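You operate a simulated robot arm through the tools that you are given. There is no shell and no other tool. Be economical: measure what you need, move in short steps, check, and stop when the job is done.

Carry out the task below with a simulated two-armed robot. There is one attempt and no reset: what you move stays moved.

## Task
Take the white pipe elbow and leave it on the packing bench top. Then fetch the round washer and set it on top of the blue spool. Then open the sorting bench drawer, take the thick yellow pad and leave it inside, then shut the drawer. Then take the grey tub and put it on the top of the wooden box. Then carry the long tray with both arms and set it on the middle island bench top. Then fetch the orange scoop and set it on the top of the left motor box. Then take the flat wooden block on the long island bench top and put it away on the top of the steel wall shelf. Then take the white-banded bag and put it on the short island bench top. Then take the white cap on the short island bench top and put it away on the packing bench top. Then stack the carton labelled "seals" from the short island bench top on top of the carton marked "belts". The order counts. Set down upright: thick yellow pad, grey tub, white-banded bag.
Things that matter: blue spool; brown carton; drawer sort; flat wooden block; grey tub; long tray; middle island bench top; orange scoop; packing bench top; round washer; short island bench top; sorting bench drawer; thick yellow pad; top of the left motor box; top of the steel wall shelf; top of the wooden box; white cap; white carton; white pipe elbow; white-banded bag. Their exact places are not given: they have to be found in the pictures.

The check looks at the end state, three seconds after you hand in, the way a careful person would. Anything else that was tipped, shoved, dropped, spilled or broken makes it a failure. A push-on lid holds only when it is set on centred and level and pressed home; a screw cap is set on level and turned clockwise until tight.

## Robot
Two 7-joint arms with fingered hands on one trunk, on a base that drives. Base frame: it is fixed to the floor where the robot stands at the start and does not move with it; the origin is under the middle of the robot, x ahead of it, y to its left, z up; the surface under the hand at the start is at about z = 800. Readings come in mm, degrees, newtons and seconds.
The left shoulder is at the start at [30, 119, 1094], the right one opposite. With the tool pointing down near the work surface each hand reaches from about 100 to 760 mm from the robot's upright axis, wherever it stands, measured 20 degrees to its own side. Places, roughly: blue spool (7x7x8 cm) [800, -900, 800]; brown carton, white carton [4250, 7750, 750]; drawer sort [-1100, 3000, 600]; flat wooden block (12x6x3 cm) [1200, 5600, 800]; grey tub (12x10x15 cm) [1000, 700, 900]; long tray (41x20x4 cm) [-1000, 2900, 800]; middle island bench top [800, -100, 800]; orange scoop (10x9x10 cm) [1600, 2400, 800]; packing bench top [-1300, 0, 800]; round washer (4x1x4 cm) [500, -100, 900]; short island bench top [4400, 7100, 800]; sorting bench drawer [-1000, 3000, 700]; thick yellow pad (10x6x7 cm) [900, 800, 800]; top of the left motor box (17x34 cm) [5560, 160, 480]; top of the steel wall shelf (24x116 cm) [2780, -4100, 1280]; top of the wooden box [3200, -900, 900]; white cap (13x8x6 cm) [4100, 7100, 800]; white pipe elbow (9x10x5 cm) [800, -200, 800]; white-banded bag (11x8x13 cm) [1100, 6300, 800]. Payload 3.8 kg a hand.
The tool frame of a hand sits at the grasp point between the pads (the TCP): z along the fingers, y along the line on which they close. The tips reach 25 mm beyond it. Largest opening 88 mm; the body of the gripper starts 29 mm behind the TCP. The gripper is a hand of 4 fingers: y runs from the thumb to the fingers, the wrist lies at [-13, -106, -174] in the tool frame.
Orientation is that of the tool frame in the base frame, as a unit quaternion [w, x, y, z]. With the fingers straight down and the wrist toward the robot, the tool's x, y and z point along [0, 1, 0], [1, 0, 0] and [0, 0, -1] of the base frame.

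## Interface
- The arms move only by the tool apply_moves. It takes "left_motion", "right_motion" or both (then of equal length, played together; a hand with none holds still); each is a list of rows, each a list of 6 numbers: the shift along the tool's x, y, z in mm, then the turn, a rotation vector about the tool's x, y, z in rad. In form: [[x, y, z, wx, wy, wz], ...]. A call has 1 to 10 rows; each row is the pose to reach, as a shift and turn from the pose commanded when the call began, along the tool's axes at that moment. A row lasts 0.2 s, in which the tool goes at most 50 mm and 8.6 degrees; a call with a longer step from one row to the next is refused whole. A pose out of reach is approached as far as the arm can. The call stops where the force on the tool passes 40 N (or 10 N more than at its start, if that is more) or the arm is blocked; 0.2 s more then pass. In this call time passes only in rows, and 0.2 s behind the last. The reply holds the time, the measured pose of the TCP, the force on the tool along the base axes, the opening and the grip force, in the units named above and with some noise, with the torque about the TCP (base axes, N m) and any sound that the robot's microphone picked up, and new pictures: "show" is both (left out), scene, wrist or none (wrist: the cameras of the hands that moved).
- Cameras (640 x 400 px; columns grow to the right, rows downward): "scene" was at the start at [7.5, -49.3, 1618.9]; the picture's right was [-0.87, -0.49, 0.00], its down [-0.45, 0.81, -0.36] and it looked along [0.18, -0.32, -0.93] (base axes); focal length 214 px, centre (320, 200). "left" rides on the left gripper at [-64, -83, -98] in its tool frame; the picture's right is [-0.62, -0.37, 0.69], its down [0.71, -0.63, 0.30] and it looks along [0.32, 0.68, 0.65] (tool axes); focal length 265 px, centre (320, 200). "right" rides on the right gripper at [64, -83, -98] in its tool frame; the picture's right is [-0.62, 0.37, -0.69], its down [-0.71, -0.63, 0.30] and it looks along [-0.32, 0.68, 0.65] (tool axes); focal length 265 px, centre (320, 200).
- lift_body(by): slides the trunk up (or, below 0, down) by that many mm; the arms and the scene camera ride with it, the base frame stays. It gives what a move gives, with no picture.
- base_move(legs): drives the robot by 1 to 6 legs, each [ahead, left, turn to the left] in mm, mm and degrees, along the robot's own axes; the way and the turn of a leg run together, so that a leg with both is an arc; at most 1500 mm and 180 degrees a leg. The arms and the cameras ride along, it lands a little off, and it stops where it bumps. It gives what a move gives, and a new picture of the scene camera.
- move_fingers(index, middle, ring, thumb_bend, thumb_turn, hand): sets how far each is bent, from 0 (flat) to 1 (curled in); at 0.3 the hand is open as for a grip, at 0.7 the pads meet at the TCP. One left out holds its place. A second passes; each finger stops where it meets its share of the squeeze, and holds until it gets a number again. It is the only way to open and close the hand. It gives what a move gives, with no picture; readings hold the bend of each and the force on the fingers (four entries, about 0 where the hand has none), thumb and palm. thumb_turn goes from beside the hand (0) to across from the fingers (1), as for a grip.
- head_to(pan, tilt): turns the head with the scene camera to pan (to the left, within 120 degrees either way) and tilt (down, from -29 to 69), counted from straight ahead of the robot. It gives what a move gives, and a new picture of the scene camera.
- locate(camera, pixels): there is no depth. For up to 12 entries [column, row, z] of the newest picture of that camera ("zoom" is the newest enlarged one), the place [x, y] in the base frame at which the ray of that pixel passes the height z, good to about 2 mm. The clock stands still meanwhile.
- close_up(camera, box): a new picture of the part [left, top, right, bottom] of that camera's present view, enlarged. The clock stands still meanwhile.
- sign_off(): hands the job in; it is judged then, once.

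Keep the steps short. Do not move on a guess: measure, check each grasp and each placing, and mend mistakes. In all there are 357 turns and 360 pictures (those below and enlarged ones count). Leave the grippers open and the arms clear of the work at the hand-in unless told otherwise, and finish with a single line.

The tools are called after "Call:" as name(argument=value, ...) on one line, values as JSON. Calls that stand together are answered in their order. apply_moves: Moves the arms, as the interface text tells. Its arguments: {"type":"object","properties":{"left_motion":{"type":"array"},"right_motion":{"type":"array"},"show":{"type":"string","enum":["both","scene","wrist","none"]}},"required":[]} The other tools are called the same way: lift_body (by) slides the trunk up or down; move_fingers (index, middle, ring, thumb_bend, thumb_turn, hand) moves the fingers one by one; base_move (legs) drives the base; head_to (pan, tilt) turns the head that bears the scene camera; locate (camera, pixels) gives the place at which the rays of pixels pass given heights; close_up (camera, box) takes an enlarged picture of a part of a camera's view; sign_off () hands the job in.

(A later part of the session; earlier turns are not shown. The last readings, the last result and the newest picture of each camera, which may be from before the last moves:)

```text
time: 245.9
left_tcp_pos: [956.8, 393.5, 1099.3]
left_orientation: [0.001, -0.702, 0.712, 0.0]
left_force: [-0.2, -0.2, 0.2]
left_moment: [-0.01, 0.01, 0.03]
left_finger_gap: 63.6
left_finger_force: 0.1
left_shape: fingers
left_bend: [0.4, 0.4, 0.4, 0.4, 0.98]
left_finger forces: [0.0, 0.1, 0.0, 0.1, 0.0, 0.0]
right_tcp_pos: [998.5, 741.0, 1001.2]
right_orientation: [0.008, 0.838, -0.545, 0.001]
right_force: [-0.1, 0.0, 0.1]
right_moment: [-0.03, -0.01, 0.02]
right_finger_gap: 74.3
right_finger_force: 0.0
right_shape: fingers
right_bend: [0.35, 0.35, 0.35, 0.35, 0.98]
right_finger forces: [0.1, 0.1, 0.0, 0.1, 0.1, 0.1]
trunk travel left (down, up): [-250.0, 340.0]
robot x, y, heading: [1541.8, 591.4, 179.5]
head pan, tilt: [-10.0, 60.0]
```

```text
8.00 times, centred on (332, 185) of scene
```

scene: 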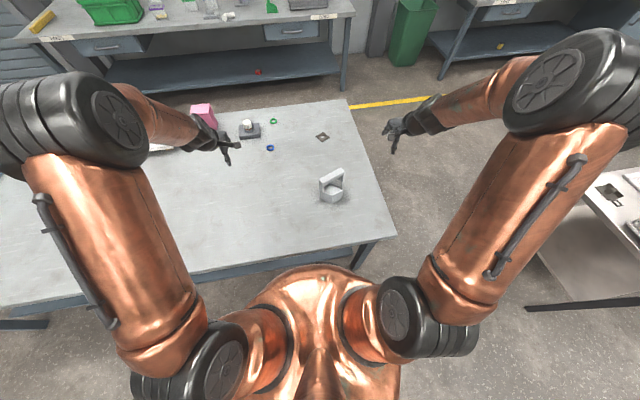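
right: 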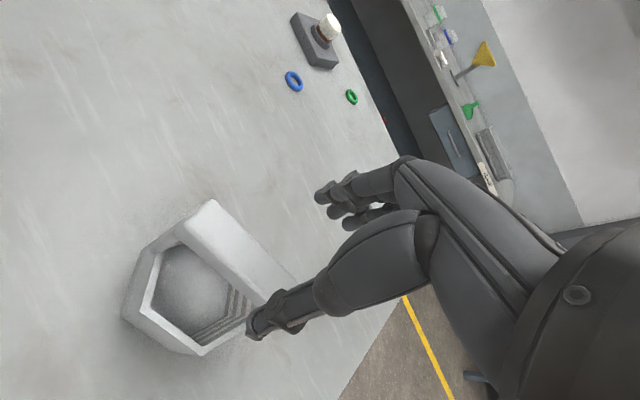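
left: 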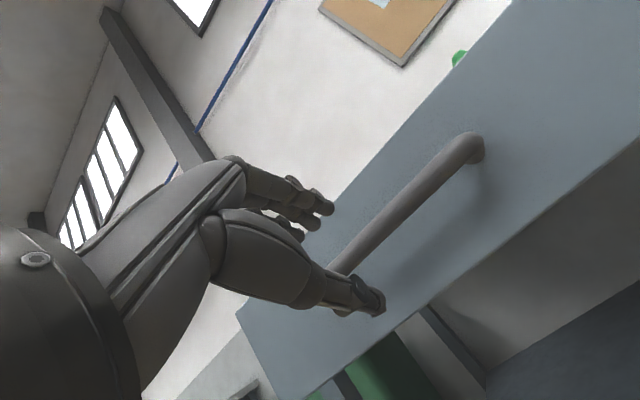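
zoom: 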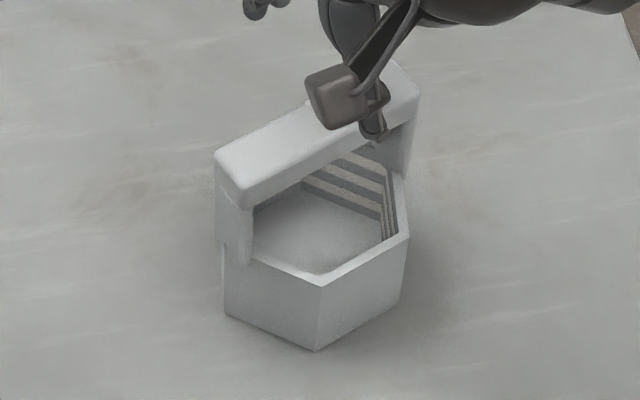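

Descend 86 mm and close gently (0.7).

Call:
apply_moves(right_motion=[[0, 0, 40, 0, 0, 0], [0, 0, 70, 0, 0, 0], [0, 0, 86, 0, 0, 0]], show="wrist")

Call:
move_fingers(hand="right", index=0.68, middle=0.68, ring=0.68, thumb_bend=0.68)

Call:
close_up(camera="right", box=[100, 60, 520, 360])

```text
time: 246.7
left_tcp_pos: [957.1, 391.4, 1098.2]
left_orientation: [0.0, -0.702, 0.712, 0.001]
left_force: [0.9, 0.6, 0.5]
left_moment: [-0.05, -0.02, 0.01]
left_finger_gap: 63.2
left_finger_force: 0.0
left_shape: fingers
left_bend: [0.4, 0.4, 0.4, 0.4, 0.98]
left_finger forces: [0.0, 0.0, 0.1, 0.0, 0.0, 0.0]
right_tcp_pos: [1000.1, 740.2, 913.7]
right_orientation: [0.008, 0.838, -0.546, 0.0]
right_force: [0.3, -0.6, 0.3]
right_moment: [-0.01, 0.03, -0.05]
right_finger_gap: 74.0
right_finger_force: 0.1
right_shape: fingers
right_bend: [0.35, 0.35, 0.35, 0.35, 0.98]
right_finger forces: [0.1, 0.0, 0.1, 0.0, 0.1, 0.0]
trunk travel left (down, up): [-250.0, 340.0]
robot x, y, heading: [1543.5, 592.6, 179.5]
head pan, tilt: [-10.0, 60.0]
```

right: 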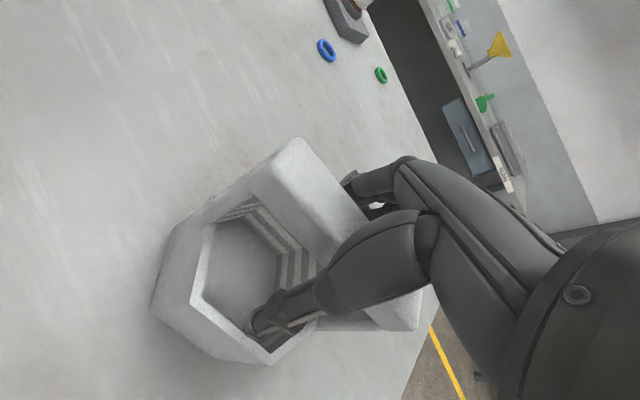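

```text
time: 247.7
left_tcp_pos: [956.4, 392.1, 1098.1]
left_orientation: [0.0, -0.703, 0.712, 0.001]
left_force: [0.5, -0.7, 0.4]
left_moment: [0.02, -0.01, -0.01]
left_finger_gap: 63.3
left_finger_force: 0.0
left_shape: fingers
left_bend: [0.4, 0.4, 0.4, 0.4, 0.98]
left_finger forces: [0.0, 0.0, 0.0, 0.1, 0.0, 0.0]
right_tcp_pos: [999.6, 740.9, 913.4]
right_orientation: [0.007, 0.838, -0.545, 0.001]
right_force: [0.3, 0.8, 0.6]
right_moment: [-0.01, 0.05, 0.01]
right_finger_gap: 7.4
right_finger_force: 2.4
right_shape: fingers
right_bend: [0.66, 0.68, 0.68, 0.66, 0.98]
right_finger forces: [2.1, 0.0, 0.0, 0.1, 2.3, 0.1]
trunk travel left (down, up): [-250.0, 340.0]
robot x, y, heading: [1542.8, 587.9, 179.4]
head pan, tilt: [-10.0, 60.0]
```

```text
1.33 times, centred on (310, 210) of right
```

zoom: 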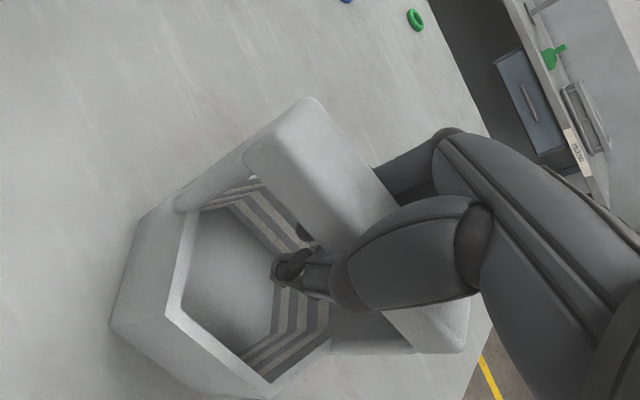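

Pads meet below the bar; so the bar is higher. Reopen, raise 20 mm, close again.

Call:
move_fingers(hand="right", index=0.4, middle=0.4, ring=0.4, thumb_bend=0.4)

Call:
apply_moves(right_motion=[[0, 0, -22, 0, 0, 0]], show="none")

Call:
move_fingers(hand="right", index=0.66, middle=0.66, ring=0.66, thumb_bend=0.66)

Call:
close_up(camera="right", box=[100, 60, 520, 360])

```text
time: 248.7
left_tcp_pos: [956.5, 392.9, 1097.6]
left_orientation: [0.001, -0.702, 0.712, 0.0]
left_force: [0.7, -0.5, 0.6]
left_moment: [0.02, -0.01, 0.02]
left_finger_gap: 63.2
left_finger_force: 0.1
left_shape: fingers
left_bend: [0.4, 0.4, 0.4, 0.4, 0.98]
left_finger forces: [0.0, 0.0, 0.1, 0.0, 0.1, 0.0]
right_tcp_pos: [1000.1, 738.4, 914.4]
right_orientation: [0.008, 0.838, -0.546, 0.0]
right_force: [0.3, 0.3, 0.4]
right_moment: [0.0, -0.03, 0.0]
right_finger_gap: 62.9
right_finger_force: 0.0
right_shape: fingers
right_bend: [0.4, 0.4, 0.4, 0.4, 0.98]
right_finger forces: [0.0, 0.1, 0.0, 0.0, 0.0, 0.1]
trunk travel left (down, up): [-250.0, 340.0]
robot x, y, heading: [1540.7, 587.9, 179.5]
head pan, tilt: [-10.0, 60.0]
```

```text
time: 249.1
left_tcp_pos: [957.6, 391.6, 1099.3]
left_orientation: [0.001, -0.702, 0.712, 0.0]
left_force: [1.5, 0.3, -0.9]
left_moment: [-0.02, 0.03, -0.01]
left_finger_gap: 63.2
left_finger_force: 0.0
left_shape: fingers
left_bend: [0.4, 0.4, 0.4, 0.4, 0.98]
left_finger forces: [0.1, 0.1, 0.0, 0.0, 0.1, 0.0]
right_tcp_pos: [1000.9, 740.0, 936.5]
right_orientation: [0.007, 0.838, -0.546, 0.0]
right_force: [-0.8, 0.3, 0.5]
right_moment: [-0.02, 0.02, 0.0]
right_finger_gap: 63.1
right_finger_force: 0.1
right_shape: fingers
right_bend: [0.4, 0.4, 0.4, 0.4, 0.98]
right_finger forces: [0.0, 0.1, 0.1, 0.0, 0.0, 0.1]
trunk travel left (down, up): [-250.0, 340.0]
robot x, y, heading: [1537.6, 590.5, 179.5]
head pan, tilt: [-10.0, 60.0]
```

```text
time: 250.1
left_tcp_pos: [957.1, 392.8, 1098.7]
left_orientation: [0.001, -0.702, 0.712, 0.001]
left_force: [-0.8, -0.1, -0.4]
left_moment: [0.01, 0.01, 0.0]
left_finger_gap: 63.4
left_finger_force: 0.1
left_shape: fingers
left_bend: [0.4, 0.4, 0.4, 0.4, 0.98]
left_finger forces: [0.0, 0.1, 0.1, 0.0, 0.1, 0.0]
right_tcp_pos: [999.8, 740.4, 936.9]
right_orientation: [0.007, 0.838, -0.546, 0.001]
right_force: [-0.2, -0.2, 0.1]
right_moment: [-0.01, -0.04, -0.02]
right_finger_gap: 20.2
right_finger_force: 5.7
right_shape: fingers
right_bend: [0.61, 0.64, 0.64, 0.59, 0.96]
right_finger forces: [3.2, 1.5, 1.2, 0.1, 5.7, 0.0]
trunk travel left (down, up): [-250.0, 340.0]
robot x, y, heading: [1541.2, 585.2, 179.7]
head pan, tilt: [-10.0, 60.0]
```

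```text
1.33 times, centred on (310, 210) of right
```

zoom: 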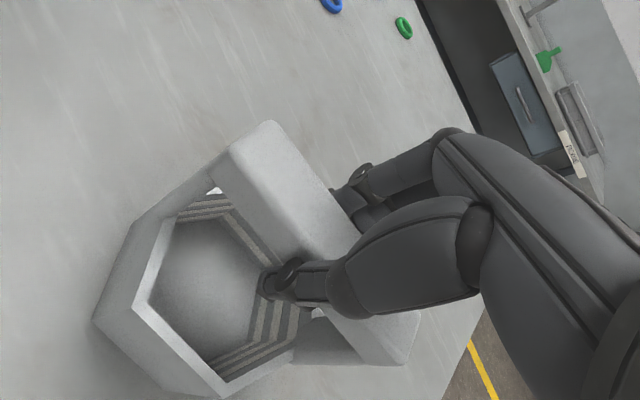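

Good contact on both sides. Squeeze a bit more and lift.

Call:
move_fingers(hand="right", index=0.69, middle=0.71, ring=0.71, thumb_bend=0.69)

Call:
apply_moves(right_motion=[[0, 0, -25, 0, 0, 0], [0, 0, -60, 0, 0, 0], [0, 0, -100, 0, 0, 0], [0, 0, -145, 0, 0, 0], [0, 0, -185, 0, 0, 0]], show="wrist")

```text
time: 251.1
left_tcp_pos: [956.6, 392.1, 1097.1]
left_orientation: [0.001, -0.702, 0.712, 0.0]
left_force: [-0.2, 0.7, -0.4]
left_moment: [0.03, -0.01, 0.0]
left_finger_gap: 63.5
left_finger_force: 0.0
left_shape: fingers
left_bend: [0.4, 0.4, 0.4, 0.4, 0.98]
left_finger forces: [0.0, 0.0, 0.0, 0.0, 0.1, 0.0]
right_tcp_pos: [999.2, 739.6, 935.3]
right_orientation: [0.007, 0.838, -0.546, 0.0]
right_force: [-0.5, 0.3, -0.2]
right_moment: [0.01, -0.05, -0.02]
right_finger_gap: 19.7
right_finger_force: 9.8
right_shape: fingers
right_bend: [0.63, 0.67, 0.67, 0.6, 0.95]
right_finger forces: [4.4, 3.0, 2.8, 0.0, 9.4, 0.0]
trunk travel left (down, up): [-250.0, 340.0]
robot x, y, heading: [1544.4, 590.6, 179.6]
head pan, tilt: [-10.0, 60.0]
```

```text
time: 252.3
left_tcp_pos: [958.3, 393.1, 1097.4]
left_orientation: [0.001, -0.702, 0.712, 0.001]
left_force: [0.0, 0.4, 0.9]
left_moment: [-0.01, -0.03, 0.0]
left_finger_gap: 63.1
left_finger_force: 0.1
left_shape: fingers
left_bend: [0.4, 0.4, 0.4, 0.4, 0.98]
left_finger forces: [0.0, 0.0, 0.0, 0.0, 0.1, 0.1]
right_tcp_pos: [1004.4, 742.1, 1119.6]
right_orientation: [0.006, 0.838, -0.545, 0.001]
right_force: [0.5, 0.4, -1.7]
right_moment: [0.01, 0.06, -0.01]
right_finger_gap: 19.2
right_finger_force: 9.6
right_shape: fingers
right_bend: [0.63, 0.67, 0.68, 0.6, 0.95]
right_finger forces: [4.3, 2.8, 2.6, 0.0, 9.7, 0.0]
trunk travel left (down, up): [-250.0, 340.0]
robot x, y, heading: [1541.3, 589.0, 179.4]
head pan, tilt: [-10.0, 60.0]
```

right: 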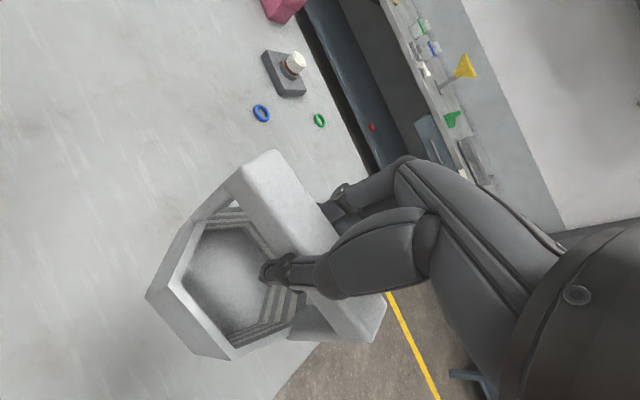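

Tub held upright. Drive toward the wooden box.

Call:
base_move(legs=[[-100, 0, 90], [1450, 0, 0], [0, 0, 90]])

Call:
head_to(pan=0, tilt=30)

```text
time: 267.3
left_tcp_pos: [2230.2, -595.9, 1098.2]
left_orientation: [0.0, 0.701, 0.714, 0.0]
left_force: [-0.8, 0.9, -0.4]
left_moment: [0.01, -0.02, 0.02]
left_finger_gap: 63.1
left_finger_force: 0.1
left_shape: fingers
left_bend: [0.4, 0.4, 0.4, 0.4, 0.98]
left_finger forces: [0.0, 0.0, 0.0, 0.0, 0.0, 0.0]
right_tcp_pos: [2196.0, -947.7, 1119.2]
right_orientation: [-0.001, 0.531, 0.847, 0.006]
right_force: [-0.1, -0.2, -1.1]
right_moment: [0.02, -0.05, 0.02]
right_finger_gap: 18.5
right_finger_force: 8.4
right_shape: fingers
right_bend: [0.64, 0.68, 0.68, 0.61, 0.95]
right_finger forces: [3.9, 2.2, 2.0, 0.1, 8.3, 0.1]
trunk travel left (down, up): [-250.0, 340.0]
robot x, y, heading: [1650.4, -810.9, 1.2]
head pan, tilt: [-10.0, 60.0]
```

scene: 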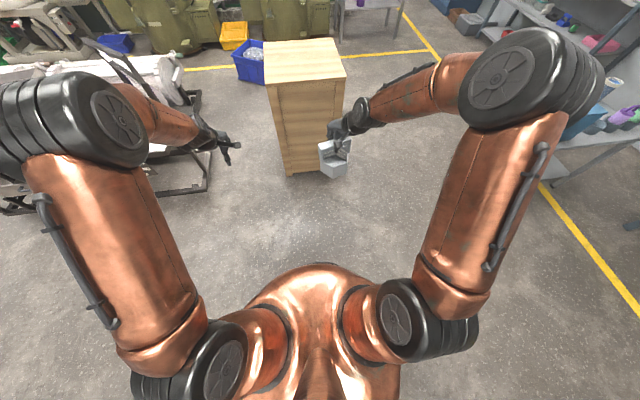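

```text
time: 268.2
left_tcp_pos: [2230.7, -596.3, 1098.0]
left_orientation: [0.001, 0.7, 0.714, 0.0]
left_force: [0.0, -0.5, 0.2]
left_moment: [0.02, -0.01, 0.01]
left_finger_gap: 63.3
left_finger_force: 0.2
left_shape: fingers
left_bend: [0.4, 0.4, 0.4, 0.4, 0.98]
left_finger forces: [0.0, 0.0, 0.0, 0.0, 0.0, 0.0]
right_tcp_pos: [2196.6, -947.8, 1119.7]
right_orientation: [-0.001, 0.531, 0.847, 0.007]
right_force: [1.0, -0.4, -2.0]
right_moment: [0.02, -0.01, -0.03]
right_finger_gap: 18.6
right_finger_force: 8.2
right_shape: fingers
right_bend: [0.64, 0.68, 0.68, 0.61, 0.95]
right_finger forces: [3.8, 2.2, 2.0, 0.0, 8.3, 0.0]
trunk travel left (down, up): [-250.0, 340.0]
robot x, y, heading: [1654.1, -812.2, 1.4]
head pan, tilt: [0.0, 30.0]
```

scene: 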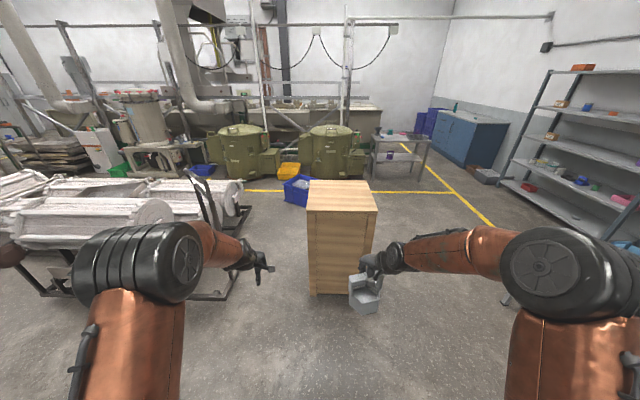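

Call:
locate(camera="scene", pixels=[[312, 293, 0], [307, 210, 900], [378, 210, 900], [371, 180, 900], [313, 180, 900], [307, 210, 950], [371, 180, 950], [307, 210, 850], [307, 210, 1000]])

```text
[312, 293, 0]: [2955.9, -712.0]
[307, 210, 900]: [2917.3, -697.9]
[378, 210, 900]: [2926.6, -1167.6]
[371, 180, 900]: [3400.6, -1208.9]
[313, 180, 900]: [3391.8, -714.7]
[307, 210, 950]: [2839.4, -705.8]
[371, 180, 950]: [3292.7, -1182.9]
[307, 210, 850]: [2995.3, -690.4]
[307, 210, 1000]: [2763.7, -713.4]
```

Drive ahead 930 mm so the tub is above the box top.

Call:
base_move(legs=[[900, 0, -1]])

Call:
head_to(pan=0, tilt=55)

```text
time: 273.0
left_tcp_pos: [3135.7, -590.3, 1099.5]
left_orientation: [0.001, 0.706, 0.709, -0.001]
left_force: [-0.4, -0.2, -0.3]
left_moment: [-0.02, 0.0, 0.02]
left_finger_gap: 63.2
left_finger_force: 0.0
left_shape: fingers
left_bend: [0.4, 0.4, 0.4, 0.4, 0.98]
left_finger forces: [0.0, 0.1, 0.1, 0.1, 0.0, 0.0]
right_tcp_pos: [3096.3, -940.6, 1118.6]
right_orientation: [-0.001, 0.538, 0.843, 0.007]
right_force: [0.1, 0.0, -1.6]
right_moment: [0.03, -0.01, 0.04]
right_finger_gap: 18.5
right_finger_force: 8.2
right_shape: fingers
right_bend: [0.64, 0.68, 0.68, 0.61, 0.95]
right_finger forces: [3.8, 2.2, 2.0, 0.1, 8.3, 0.0]
trunk travel left (down, up): [-250.0, 340.0]
robot x, y, heading: [2552.3, -798.8, 0.6]
head pan, tilt: [0.0, 30.0]
```

scene: 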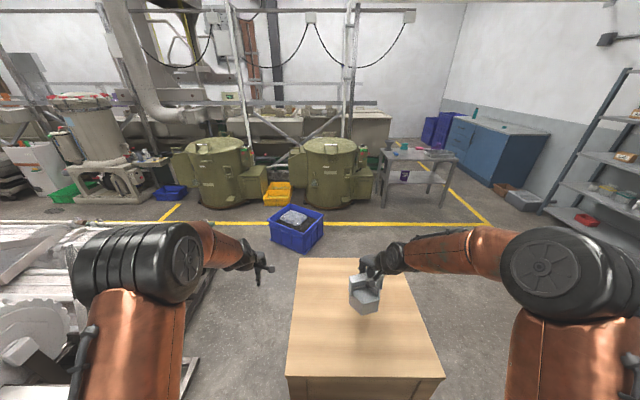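

```text
time: 273.9
left_tcp_pos: [3135.7, -591.0, 1098.8]
left_orientation: [0.001, 0.706, 0.708, -0.001]
left_force: [0.4, -0.3, 0.3]
left_moment: [-0.03, 0.02, 0.02]
left_finger_gap: 63.3
left_finger_force: 0.0
left_shape: fingers
left_bend: [0.4, 0.4, 0.4, 0.4, 0.98]
left_finger forces: [0.1, 0.1, 0.0, 0.1, 0.1, 0.1]
right_tcp_pos: [3097.5, -942.0, 1119.3]
right_orientation: [-0.002, 0.538, 0.843, 0.006]
right_force: [0.2, 0.2, -1.8]
right_moment: [0.0, 0.03, 0.0]
right_finger_gap: 18.2
right_finger_force: 8.5
right_shape: fingers
right_bend: [0.64, 0.68, 0.68, 0.61, 0.95]
right_finger forces: [3.9, 2.2, 2.0, 0.1, 8.2, 0.0]
trunk travel left (down, up): [-250.0, 340.0]
robot x, y, heading: [2557.3, -796.1, 0.7]
head pan, tilt: [0.0, 55.0]
```

scene: 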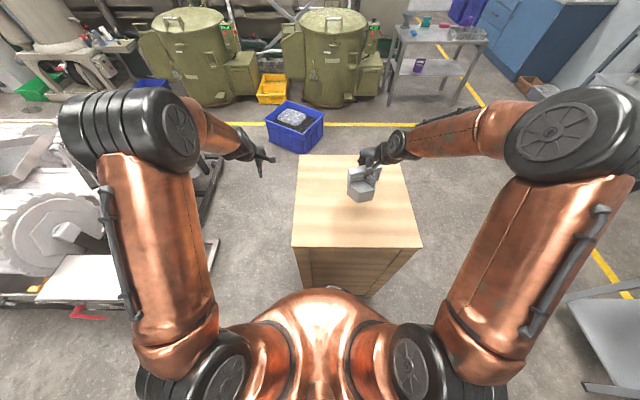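

Lower the tub toward the top.

Call:
apply_moves(right_motion=[[0, 0, 35, 0, 0, 0], [0, 0, 60, 0, 0, 0], [0, 0, 75, 0, 0, 0]], show="none")

Call:
apply_moves(right_motion=[[0, 0, 8, 0, 0, 0]], show="none")

Call:
apply_moves(right_motion=[[0, 0, 6, 0, 0, 0]], show="none")

Call:
close_up(camera="scene", box=[290, 140, 440, 240])

```text
time: 274.6
left_tcp_pos: [3136.7, -590.7, 1097.6]
left_orientation: [0.001, 0.706, 0.708, -0.001]
left_force: [0.2, -0.3, 1.0]
left_moment: [0.0, -0.04, 0.0]
left_finger_gap: 63.2
left_finger_force: 0.1
left_shape: fingers
left_bend: [0.4, 0.4, 0.4, 0.4, 0.98]
left_finger forces: [0.0, 0.1, 0.0, 0.0, 0.1, 0.0]
right_tcp_pos: [3098.8, -940.1, 1045.3]
right_orientation: [-0.001, 0.537, 0.843, 0.008]
right_force: [0.6, -0.7, -1.7]
right_moment: [0.02, 0.0, 0.0]
right_finger_gap: 18.4
right_finger_force: 8.9
right_shape: fingers
right_bend: [0.64, 0.68, 0.68, 0.61, 0.95]
right_finger forces: [3.9, 2.2, 1.9, 0.1, 8.2, 0.0]
trunk travel left (down, up): [-250.0, 340.0]
robot x, y, heading: [2549.6, -800.6, 0.4]
head pan, tilt: [0.0, 55.0]
```

```text
time: 275.1
left_tcp_pos: [3135.9, -590.9, 1098.5]
left_orientation: [0.0, 0.706, 0.708, -0.001]
left_force: [0.5, 0.8, -0.8]
left_moment: [-0.01, 0.01, 0.03]
left_finger_gap: 63.0
left_finger_force: 0.0
left_shape: fingers
left_bend: [0.4, 0.4, 0.4, 0.4, 0.98]
left_finger forces: [0.0, 0.0, 0.0, 0.0, 0.0, 0.0]
right_tcp_pos: [3100.2, -938.7, 1037.2]
right_orientation: [-0.001, 0.538, 0.843, 0.007]
right_force: [1.0, -0.7, 2.2]
right_moment: [-0.02, 0.03, 0.01]
right_finger_gap: 18.0
right_finger_force: 8.3
right_shape: fingers
right_bend: [0.63, 0.68, 0.68, 0.61, 0.95]
right_finger forces: [4.1, 2.0, 2.0, 0.0, 7.9, 0.0]
trunk travel left (down, up): [-250.0, 340.0]
robot x, y, heading: [2551.0, -799.1, 0.5]
head pan, tilt: [0.0, 55.0]
```

```text
time: 275.4
left_tcp_pos: [3135.0, -591.2, 1097.9]
left_orientation: [0.0, 0.706, 0.708, 0.0]
left_force: [-0.3, -0.9, -0.1]
left_moment: [0.01, -0.03, 0.0]
left_finger_gap: 63.2
left_finger_force: 0.0
left_shape: fingers
left_bend: [0.4, 0.4, 0.4, 0.4, 0.98]
left_finger forces: [0.0, 0.1, 0.1, 0.0, 0.1, 0.0]
right_tcp_pos: [3099.0, -940.8, 1030.6]
right_orientation: [0.0, 0.538, 0.843, 0.007]
right_force: [1.4, -0.9, 3.5]
right_moment: [0.03, 0.0, 0.0]
right_finger_gap: 15.9
right_finger_force: 6.1
right_shape: fingers
right_bend: [0.64, 0.71, 0.69, 0.63, 0.96]
right_finger forces: [4.5, 0.9, 1.4, 0.1, 6.2, 0.0]
trunk travel left (down, up): [-250.0, 340.0]
robot x, y, heading: [2554.0, -800.6, 0.6]
head pan, tilt: [0.0, 55.0]
```

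```text
4.00 times, centred on (365, 190) of scene
```

zoom: 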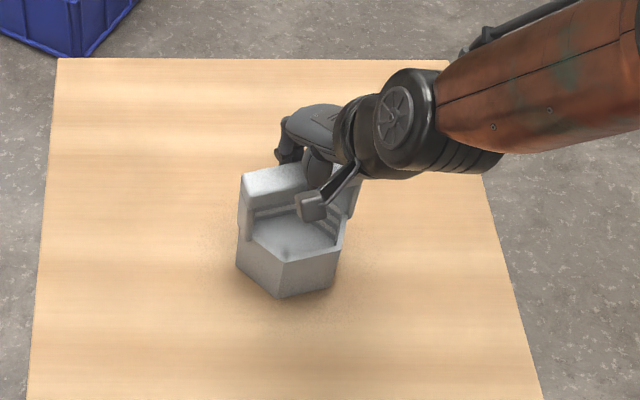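

Tub stands on the box. Release and raise.

Call:
move_fingers(hand="right", index=0.35, middle=0.35, ring=0.35, thumb_bend=0.35)

Call:
apply_moves(right_motion=[[0, 0, -30, 0, 0, 0], [0, 0, -65, 0, 0, 0], [0, 0, -105, 0, 0, 0], [0, 0, -120, 0, 0, 0.1], [0, 0, -120, 0, 0, 0.2], [0, 0, -120, 0, 0, 0.3], [0, 0, -120, 0, 0, 0.4]], show="scene")

```text
time: 276.4
left_tcp_pos: [3136.0, -590.8, 1098.2]
left_orientation: [0.0, 0.706, 0.708, -0.001]
left_force: [0.7, 0.2, 0.0]
left_moment: [0.0, 0.0, 0.01]
left_finger_gap: 63.4
left_finger_force: 0.1
left_shape: fingers
left_bend: [0.4, 0.4, 0.4, 0.4, 0.98]
left_finger forces: [0.0, 0.0, 0.0, 0.0, 0.0, 0.0]
right_tcp_pos: [3097.7, -939.1, 1030.5]
right_orientation: [0.0, 0.538, 0.843, 0.008]
right_force: [0.6, 0.7, 0.2]
right_moment: [0.0, -0.01, -0.02]
right_finger_gap: 73.9
right_finger_force: 0.1
right_shape: fingers
right_bend: [0.35, 0.35, 0.35, 0.35, 0.97]
right_finger forces: [0.1, 0.0, 0.0, 0.1, 0.0, 0.0]
trunk travel left (down, up): [-250.0, 340.0]
robot x, y, heading: [2551.7, -800.2, 0.3]
head pan, tilt: [0.0, 55.0]
```

```text
time: 278.1
left_tcp_pos: [3135.9, -590.1, 1098.3]
left_orientation: [0.002, 0.705, 0.709, -0.002]
left_force: [0.3, -0.5, -0.8]
left_moment: [0.01, -0.02, -0.01]
left_finger_gap: 63.1
left_finger_force: 0.1
left_shape: fingers
left_bend: [0.4, 0.4, 0.4, 0.4, 0.98]
left_finger forces: [0.1, 0.0, 0.0, 0.0, 0.0, 0.0]
right_tcp_pos: [3097.7, -941.9, 1150.4]
right_orientation: [-0.002, 0.695, 0.719, 0.007]
right_force: [-0.3, 0.0, 0.5]
right_moment: [0.02, 0.04, -0.01]
right_finger_gap: 74.0
right_finger_force: 0.0
right_shape: fingers
right_bend: [0.35, 0.35, 0.35, 0.35, 0.97]
right_finger forces: [0.0, 0.1, 0.0, 0.1, 0.0, 0.1]
trunk travel left (down, up): [-250.0, 340.0]
robot x, y, heading: [2553.8, -797.6, 0.2]
head pan, tilt: [0.0, 55.0]
```

scene: 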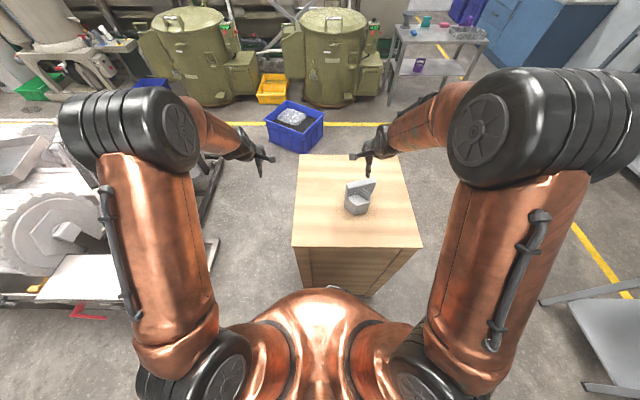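

Tub placed upright on the box. Drive back to the sorting bench for the tray.

Call:
base_move(legs=[[-950, 0, 0], [0, 0, 90], [1500, 0, 0], [730, 0, 0], [0, 0, 90], [1500, 0, 0]])

Call:
base_move(legs=[[0, -1400, 0]])

```text
time: 308.3
left_tcp_pos: [-571.0, 1114.5, 1097.8]
left_orientation: [-0.001, 0.722, -0.692, -0.001]
left_force: [0.2, 0.2, -0.1]
left_moment: [0.01, 0.02, -0.01]
left_finger_gap: 63.1
left_finger_force: 0.1
left_shape: fingers
left_bend: [0.4, 0.4, 0.4, 0.4, 0.98]
left_finger forces: [0.1, 0.0, 0.1, 0.0, 0.1, 0.1]
right_tcp_pos: [-544.7, 1466.3, 1150.2]
right_orientation: [0.007, 0.732, -0.681, 0.002]
right_force: [0.4, -0.2, -0.2]
right_moment: [0.03, 0.0, 0.02]
right_finger_gap: 74.0
right_finger_force: 0.0
right_shape: fingers
right_bend: [0.35, 0.35, 0.35, 0.35, 0.97]
right_finger forces: [0.0, 0.0, 0.0, 0.0, 0.1, 0.0]
trunk travel left (down, up): [-250.0, 340.0]
robot x, y, heading: [3.4, 1344.6, -177.1]
head pan, tilt: [0.0, 55.0]
```

scene: 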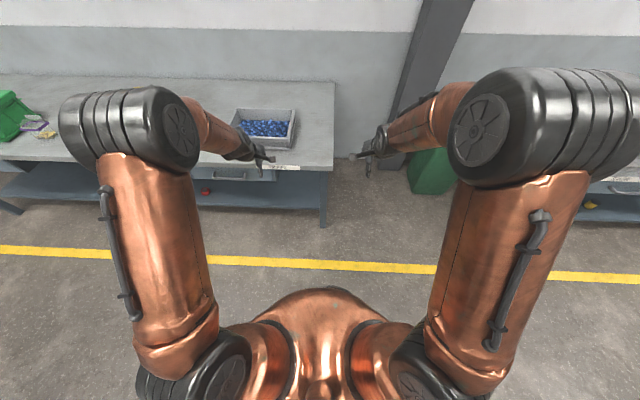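

```text
time: 315.4
left_tcp_pos: [-626.6, 2549.3, 1099.5]
left_orientation: [-0.001, 0.715, -0.699, -0.001]
left_force: [1.8, 0.0, 1.5]
left_moment: [0.0, 0.01, 0.02]
left_finger_gap: 63.4
left_finger_force: 0.0
left_shape: fingers
left_bend: [0.4, 0.4, 0.4, 0.4, 0.98]
left_finger forces: [0.1, 0.0, 0.0, 0.1, 0.1, 0.0]
right_tcp_pos: [-595.1, 2902.0, 1151.1]
right_orientation: [0.006, 0.725, -0.688, 0.001]
right_force: [-1.5, -0.4, 0.3]
right_moment: [0.04, 0.02, -0.01]
right_finger_gap: 73.8
right_finger_force: 0.0
right_shape: fingers
right_bend: [0.35, 0.35, 0.35, 0.35, 0.97]
right_finger forces: [0.0, 0.1, 0.0, 0.1, 0.0, 0.0]
trunk travel left (down, up): [-250.0, 340.0]
robot x, y, heading: [-50.8, 2769.1, -178.6]
head pan, tilt: [0.0, 55.0]
```

scene: 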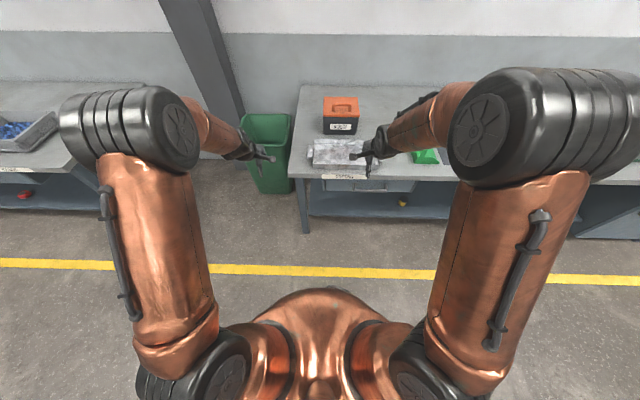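

Call:
base_move(legs=[[0, -100, -1.4], [330, 0, 0]])

Call:
head_to(pan=0, tilt=60)

Call:
close_up(camera="scene", box=[220, 90, 420, 215])

```text
time: 318.3
left_tcp_pos: [-962.7, 2665.0, 1097.6]
left_orientation: [0.001, -0.706, 0.708, 0.0]
left_force: [-0.4, -0.8, -0.3]
left_moment: [0.0, -0.03, -0.03]
left_finger_gap: 63.0
left_finger_force: 0.1
left_shape: fingers
left_bend: [0.4, 0.4, 0.4, 0.4, 0.98]
left_finger forces: [0.0, 0.1, 0.0, 0.0, 0.1, 0.1]
right_tcp_pos: [-922.8, 3015.7, 1150.5]
right_orientation: [0.006, 0.717, -0.697, 0.002]
right_force: [0.2, 0.1, -0.5]
right_moment: [0.0, 0.0, -0.03]
right_finger_gap: 73.9
right_finger_force: 0.1
right_shape: fingers
right_bend: [0.35, 0.35, 0.35, 0.35, 0.97]
right_finger forces: [0.1, 0.0, 0.1, 0.0, 0.0, 0.0]
trunk travel left (down, up): [-250.0, 340.0]
robot x, y, heading: [-382.7, 2867.5, -179.8]
head pan, tilt: [0.0, 55.0]
```

scene: 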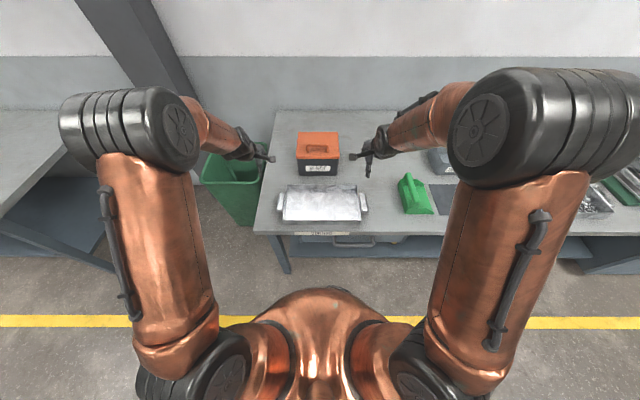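

```text
time: 318.9
left_tcp_pos: [-962.1, 2665.4, 1099.0]
left_orientation: [0.0, -0.706, 0.709, 0.001]
left_force: [0.5, -0.4, -0.4]
left_moment: [0.02, 0.01, 0.01]
left_finger_gap: 63.1
left_finger_force: 0.0
left_shape: fingers
left_bend: [0.4, 0.4, 0.4, 0.4, 0.98]
left_finger forces: [0.1, 0.0, 0.0, 0.0, 0.0, 0.0]
right_tcp_pos: [-920.4, 3014.2, 1151.1]
right_orientation: [0.006, 0.717, -0.697, 0.002]
right_force: [-0.2, -1.0, -0.4]
right_moment: [0.04, -0.01, 0.0]
right_finger_gap: 73.7
right_finger_force: 0.1
right_shape: fingers
right_bend: [0.35, 0.35, 0.35, 0.35, 0.97]
right_finger forces: [0.1, 0.0, 0.0, 0.0, 0.1, 0.0]
trunk travel left (down, up): [-250.0, 340.0]
robot x, y, heading: [-380.0, 2868.1, -179.9]
head pan, tilt: [0.0, 60.0]
```

scene: 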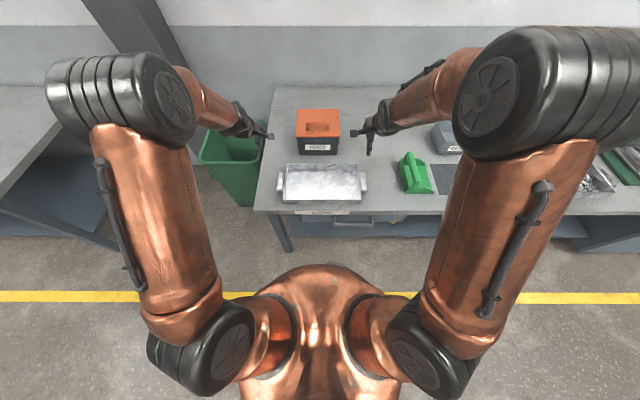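

```text
3.20 times, centred on (320, 152) of scene
```

zoom: 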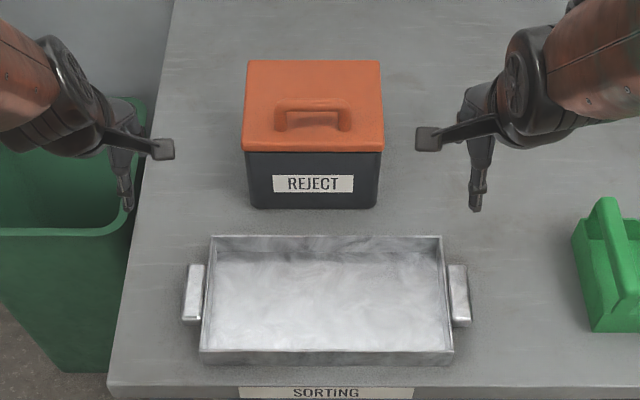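

Call:
locate(camera="zoom", pixels=[[194, 292, 835], [460, 293, 835], [197, 265, 835], [191, 318, 835], [457, 266, 835], [462, 322, 835], [212, 236, 840], [442, 236, 840], [200, 362, 800], [452, 362, 800], [204, 292, 835], [184, 292, 835]])

Call:
close_up(camera="scene", box=[350, 160, 390, 200])

```text
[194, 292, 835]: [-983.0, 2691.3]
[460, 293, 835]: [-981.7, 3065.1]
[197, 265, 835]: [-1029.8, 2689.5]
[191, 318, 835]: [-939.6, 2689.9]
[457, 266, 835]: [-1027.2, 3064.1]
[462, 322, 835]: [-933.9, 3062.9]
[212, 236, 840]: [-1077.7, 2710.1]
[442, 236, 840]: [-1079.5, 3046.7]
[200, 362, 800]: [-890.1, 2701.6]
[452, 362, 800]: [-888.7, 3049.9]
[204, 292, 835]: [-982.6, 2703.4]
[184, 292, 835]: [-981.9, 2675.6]
```

```text
10.00 times, centred on (370, 180) of scene
```

zoom: 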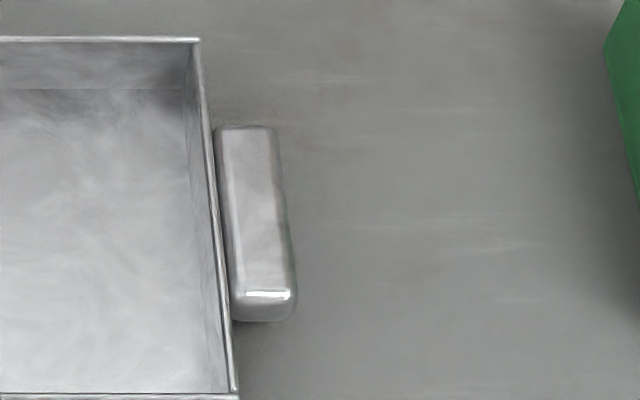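

Handles: left ≈(-983,2691), right ≈(-982,3065). Rotate both hands so that fingers go inside the tray end walls and thumbs outside the handles.

Call:
move_fingers(hand="left", index=0.35, middle=0.35, ring=0.35, thumb_bend=0.35)

Call:
apply_moves(left_motion=[[-2, 2, 14, 0, 0, 0.149], [-4, 4, 28, 0, 0, 0.298], [-6, 6, 42, 0, 0, 0.447], [-8, 8, 56, 0, 0, 0.596], [-10, 10, 70, 0, 0, 0.745], [-12, 12, 84, 0, 0, 0.894], [-14, 15, 98, 0, 0, 1.043], [-16, 17, 112, 0, 0, 1.192], [-18, 19, 126, 0, 0, 1.341], [-20, 21, 139, 0, 0, 1.49]], right_motion=[[-6, 6, 19, 0, 0, -0.149], [-12, 12, 38, 0, 0, -0.298], [-18, 18, 57, 0, 0, -0.447], [-24, 24, 76, 0, 0, -0.596], [-30, 30, 95, 0, 0, -0.745], [-36, 36, 114, 0, 0, -0.894], [-42, 42, 133, 0, 0, -1.043], [-48, 49, 152, 0, 0, -1.192], [-54, 55, 171, 0, 0, -1.341], [-58, 61, 190, 0, 0, -1.49]], show="both")

```text
time: 319.9
left_tcp_pos: [-962.9, 2663.9, 1098.7]
left_orientation: [0.001, -0.706, 0.709, 0.002]
left_force: [-0.2, -0.4, 0.5]
left_moment: [-0.01, 0.01, -0.01]
left_finger_gap: 73.7
left_finger_force: 0.1
left_shape: fingers
left_bend: [0.35, 0.35, 0.35, 0.35, 0.98]
left_finger forces: [0.1, 0.0, 0.0, 0.0, 0.0, 0.1]
right_tcp_pos: [-920.6, 3016.4, 1150.4]
right_orientation: [0.007, 0.717, -0.697, 0.002]
right_force: [0.5, 0.8, 0.0]
right_moment: [0.01, 0.0, 0.0]
right_finger_gap: 73.9
right_finger_force: 0.1
right_shape: fingers
right_bend: [0.35, 0.35, 0.35, 0.35, 0.97]
right_finger forces: [0.1, 0.0, 0.0, 0.1, 0.0, 0.1]
trunk travel left (down, up): [-250.0, 340.0]
robot x, y, heading: [-379.7, 2866.6, -179.8]
head pan, tilt: [0.0, 60.0]
```

```text
time: 322.1
left_tcp_pos: [-984.8, 2683.9, 958.2]
left_orientation: [0.001, -0.037, 0.999, 0.0]
left_force: [-0.1, 0.1, -0.2]
left_moment: [0.02, 0.04, -0.05]
left_finger_gap: 73.8
left_finger_force: 0.1
left_shape: fingers
left_bend: [0.35, 0.35, 0.35, 0.35, 0.98]
left_finger forces: [0.0, 0.1, 0.1, 0.1, 0.0, 0.0]
right_tcp_pos: [-985.3, 3067.4, 959.1]
right_orientation: [0.007, 1.0, -0.024, -0.002]
right_force: [0.5, 1.2, 0.1]
right_moment: [-0.02, 0.01, 0.01]
right_finger_gap: 74.1
right_finger_force: 0.2
right_shape: fingers
right_bend: [0.35, 0.35, 0.35, 0.35, 0.97]
right_finger forces: [0.1, 0.0, 0.0, 0.0, 0.0, 0.0]
trunk travel left (down, up): [-250.0, 340.0]
robot x, y, heading: [-377.9, 2870.2, -179.8]
head pan, tilt: [0.0, 60.0]
```

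scene: 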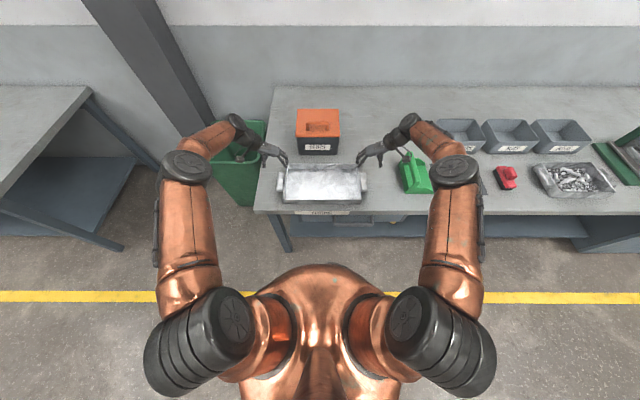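
right: 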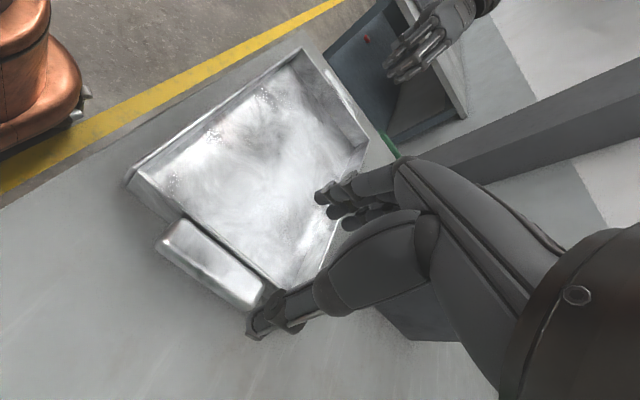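
left: 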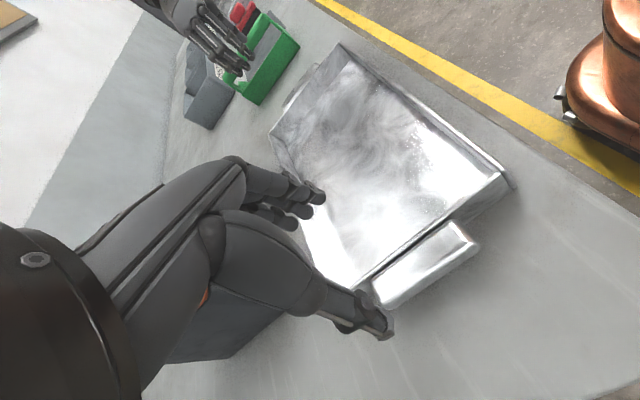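

Call:
locate(camera="right", pixels=[[182, 225, 830], [158, 248, 830], [262, 285, 830], [240, 308, 830], [130, 180, 840], [160, 200, 840]])

Call:
locate(camera="left", pixels=[[460, 222, 830], [478, 248, 830], [372, 285, 830], [388, 308, 830], [505, 175, 840]])

```text
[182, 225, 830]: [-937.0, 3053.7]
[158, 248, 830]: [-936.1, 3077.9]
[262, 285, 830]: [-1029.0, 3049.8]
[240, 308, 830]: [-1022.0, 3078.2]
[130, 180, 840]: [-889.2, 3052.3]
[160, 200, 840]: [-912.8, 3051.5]
```

```text
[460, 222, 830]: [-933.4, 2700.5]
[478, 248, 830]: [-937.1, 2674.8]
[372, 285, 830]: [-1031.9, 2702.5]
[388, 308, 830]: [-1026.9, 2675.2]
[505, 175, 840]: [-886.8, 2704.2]
```

Aligned. Descend both to TCP z≈831.

Call:
apply_moves(left_motion=[[0, 6, 35, 0, 0, 0.07], [0, 6, 75, 0, 0, 0.07], [0, 6, 110, 0, 0, 0.07], [0, 6, 127, 0, 0, 0.07]], right_motion=[[0, 5, 35, 0, 0, -0.05], [0, 5, 75, 0, 0, -0.05], [0, 5, 110, 0, 0, -0.05], [0, 5, 128, 0, 0, -0.05]], show="wrist")

```text
time: 323.1
left_tcp_pos: [-969.9, 2699.0, 839.9]
left_orientation: [-0.001, -0.004, 1.0, 0.0]
left_force: [0.4, 0.1, 0.6]
left_moment: [0.01, 0.01, 0.01]
left_finger_gap: 73.9
left_finger_force: 0.0
left_shape: fingers
left_bend: [0.35, 0.35, 0.35, 0.35, 0.98]
left_finger forces: [0.1, 0.1, 0.0, 0.0, 0.1, 0.0]
left hand out of reach, approached as far as the arm can: row 3, 4
right_tcp_pos: [-965.7, 3054.5, 839.0]
right_orientation: [0.006, 1.0, -0.002, -0.002]
right_force: [-0.1, 0.2, 0.4]
right_moment: [0.01, 0.0, -0.01]
right_finger_gap: 73.8
right_finger_force: 0.1
right_shape: fingers
right_bend: [0.35, 0.35, 0.35, 0.35, 0.97]
right_finger forces: [0.1, 0.0, 0.1, 0.0, 0.0, 0.1]
right hand out of reach, approached as far as the arm can: row 2, 3, 4
trunk travel left (down, up): [-250.0, 340.0]
robot x, y, heading: [-378.3, 2868.7, -179.8]
head pan, tilt: [0.0, 60.0]
```

right: 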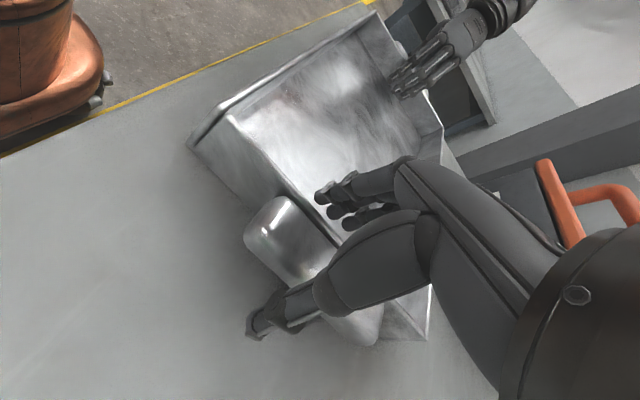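
left: 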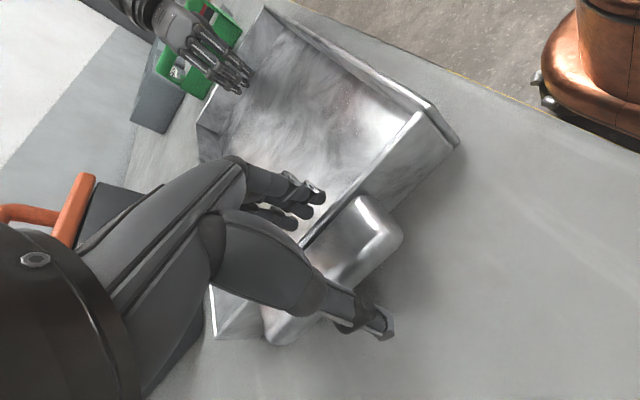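

Arms at reach limit; drive 60 mm ahead and bring hands back to the handle middle.

Call:
base_move(legs=[[60, 0, 0]])

Call:
apply_moves(left_motion=[[45, -9, 0, 0, 0, 0], [45, -9, 10, 0, 0, 0]], right_motion=[[45, -8, 0, 0, 0, 0], [45, -8, 9, 0, 0, 0]], show="none")

```text
time: 324.1
left_tcp_pos: [-1030.5, 2698.1, 838.2]
left_orientation: [0.0, -0.004, 1.0, 0.001]
left_force: [-0.8, 0.4, 0.4]
left_moment: [0.0, -0.03, 0.01]
left_finger_gap: 73.9
left_finger_force: 0.0
left_shape: fingers
left_bend: [0.35, 0.35, 0.35, 0.35, 0.98]
left_finger forces: [0.1, 0.0, 0.0, 0.0, 0.0, 0.0]
right_tcp_pos: [-1028.9, 3054.0, 838.8]
right_orientation: [0.006, 1.0, -0.001, -0.002]
right_force: [-0.3, 0.6, 0.0]
right_moment: [-0.02, -0.04, -0.03]
right_finger_gap: 73.9
right_finger_force: 0.2
right_shape: fingers
right_bend: [0.35, 0.35, 0.35, 0.35, 0.97]
right_finger forces: [0.0, 0.1, 0.0, 0.0, 0.0, 0.0]
trunk travel left (down, up): [-250.0, 340.0]
robot x, y, heading: [-437.2, 2871.3, -180.1]
head pan, tilt: [0.0, 60.0]
```

scene: 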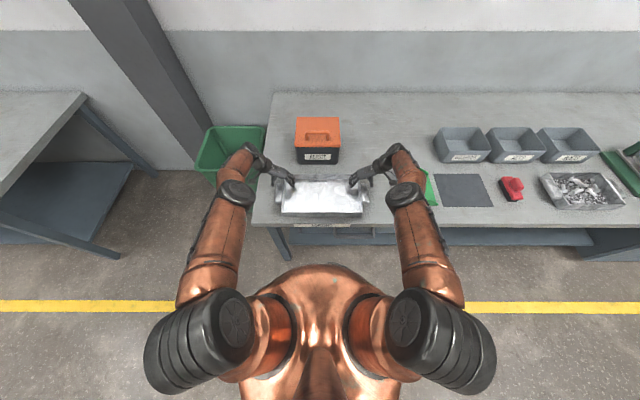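

```text
time: 324.8
left_tcp_pos: [-1031.0, 2696.5, 846.6]
left_orientation: [-0.001, -0.004, 1.0, 0.001]
left_force: [-0.1, 0.4, -0.8]
left_moment: [0.03, -0.02, -0.04]
left_finger_gap: 73.8
left_finger_force: 0.1
left_shape: fingers
left_bend: [0.35, 0.35, 0.35, 0.35, 0.98]
left_finger forces: [0.0, 0.0, 0.0, 0.1, 0.1, 0.1]
left hand out of reach, approached as far as the arm can: row 1, 2
right_tcp_pos: [-1014.5, 3069.1, 828.3]
right_orientation: [0.01, 1.0, -0.006, -0.01]
right_force: [2.2, -0.1, 20.2]
right_moment: [-1.0, 0.11, 0.06]
right_finger_gap: 75.0
right_finger_force: 10.0
right_shape: fingers
right_bend: [0.34, 0.3, 0.35, 0.35, 0.97]
right_finger forces: [1.1, 18.8, 0.0, 0.1, 0.0, 0.0]
right hand out of reach, approached as far as the arm can: row 1, 2
trunk travel left (down, up): [-250.0, 340.0]
robot x, y, heading: [-437.6, 2870.0, -179.9]
head pan, tilt: [0.0, 60.0]
stopped in row 2 (right hand): the force on the tool passed its limit at 43 N (the readings are from after the stop); the commanded pose is now the measured one
```

Call:
apply_moves(left_motion=[[-15, 0, 0, 0, 0, 0], [-30, 0, 0, 0, 0, 0], [-45, 0, 0, 0, 0, 0]], right_motion=[[8, 0, -10, 0, 0, 0], [20, 0, -10, 0, 0, 0], [30, 0, -10, 0, 0, 0]], show="scene")

```text
time: 325.6
left_tcp_pos: [-985.7, 2696.7, 847.0]
left_orientation: [-0.002, -0.003, 1.0, 0.001]
left_force: [0.7, -0.5, -0.1]
left_moment: [-0.02, 0.0, -0.01]
left_finger_gap: 73.9
left_finger_force: 0.0
left_shape: fingers
left_bend: [0.35, 0.35, 0.35, 0.35, 0.98]
left_finger forces: [0.1, 0.0, 0.0, 0.0, 0.0, 0.1]
right_tcp_pos: [-1012.4, 3073.8, 827.1]
right_orientation: [0.011, 1.0, -0.005, -0.011]
right_force: [-5.4, -6.0, 27.8]
right_moment: [-1.26, 0.16, -0.28]
right_finger_gap: 78.3
right_finger_force: 15.3
right_shape: fingers
right_bend: [0.3, 0.3, 0.35, 0.35, 0.97]
right_finger forces: [9.3, 21.1, 0.0, 0.0, 0.1, 0.0]
right hand out of reach, approached as far as the arm can: row 1, 2, 3
trunk travel left (down, up): [-250.0, 340.0]
robot x, y, heading: [-437.6, 2866.9, -179.9]
head pan, tilt: [0.0, 60.0]
```

scene: 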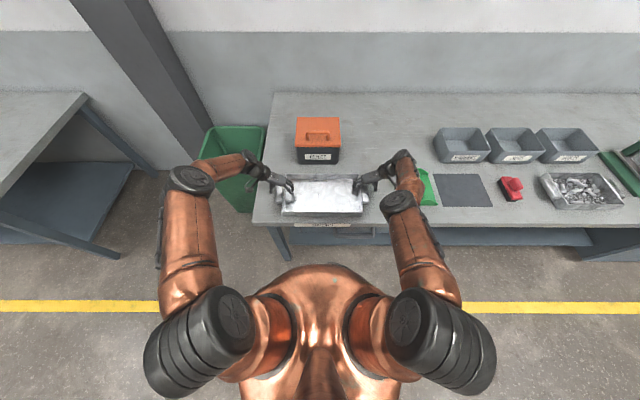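

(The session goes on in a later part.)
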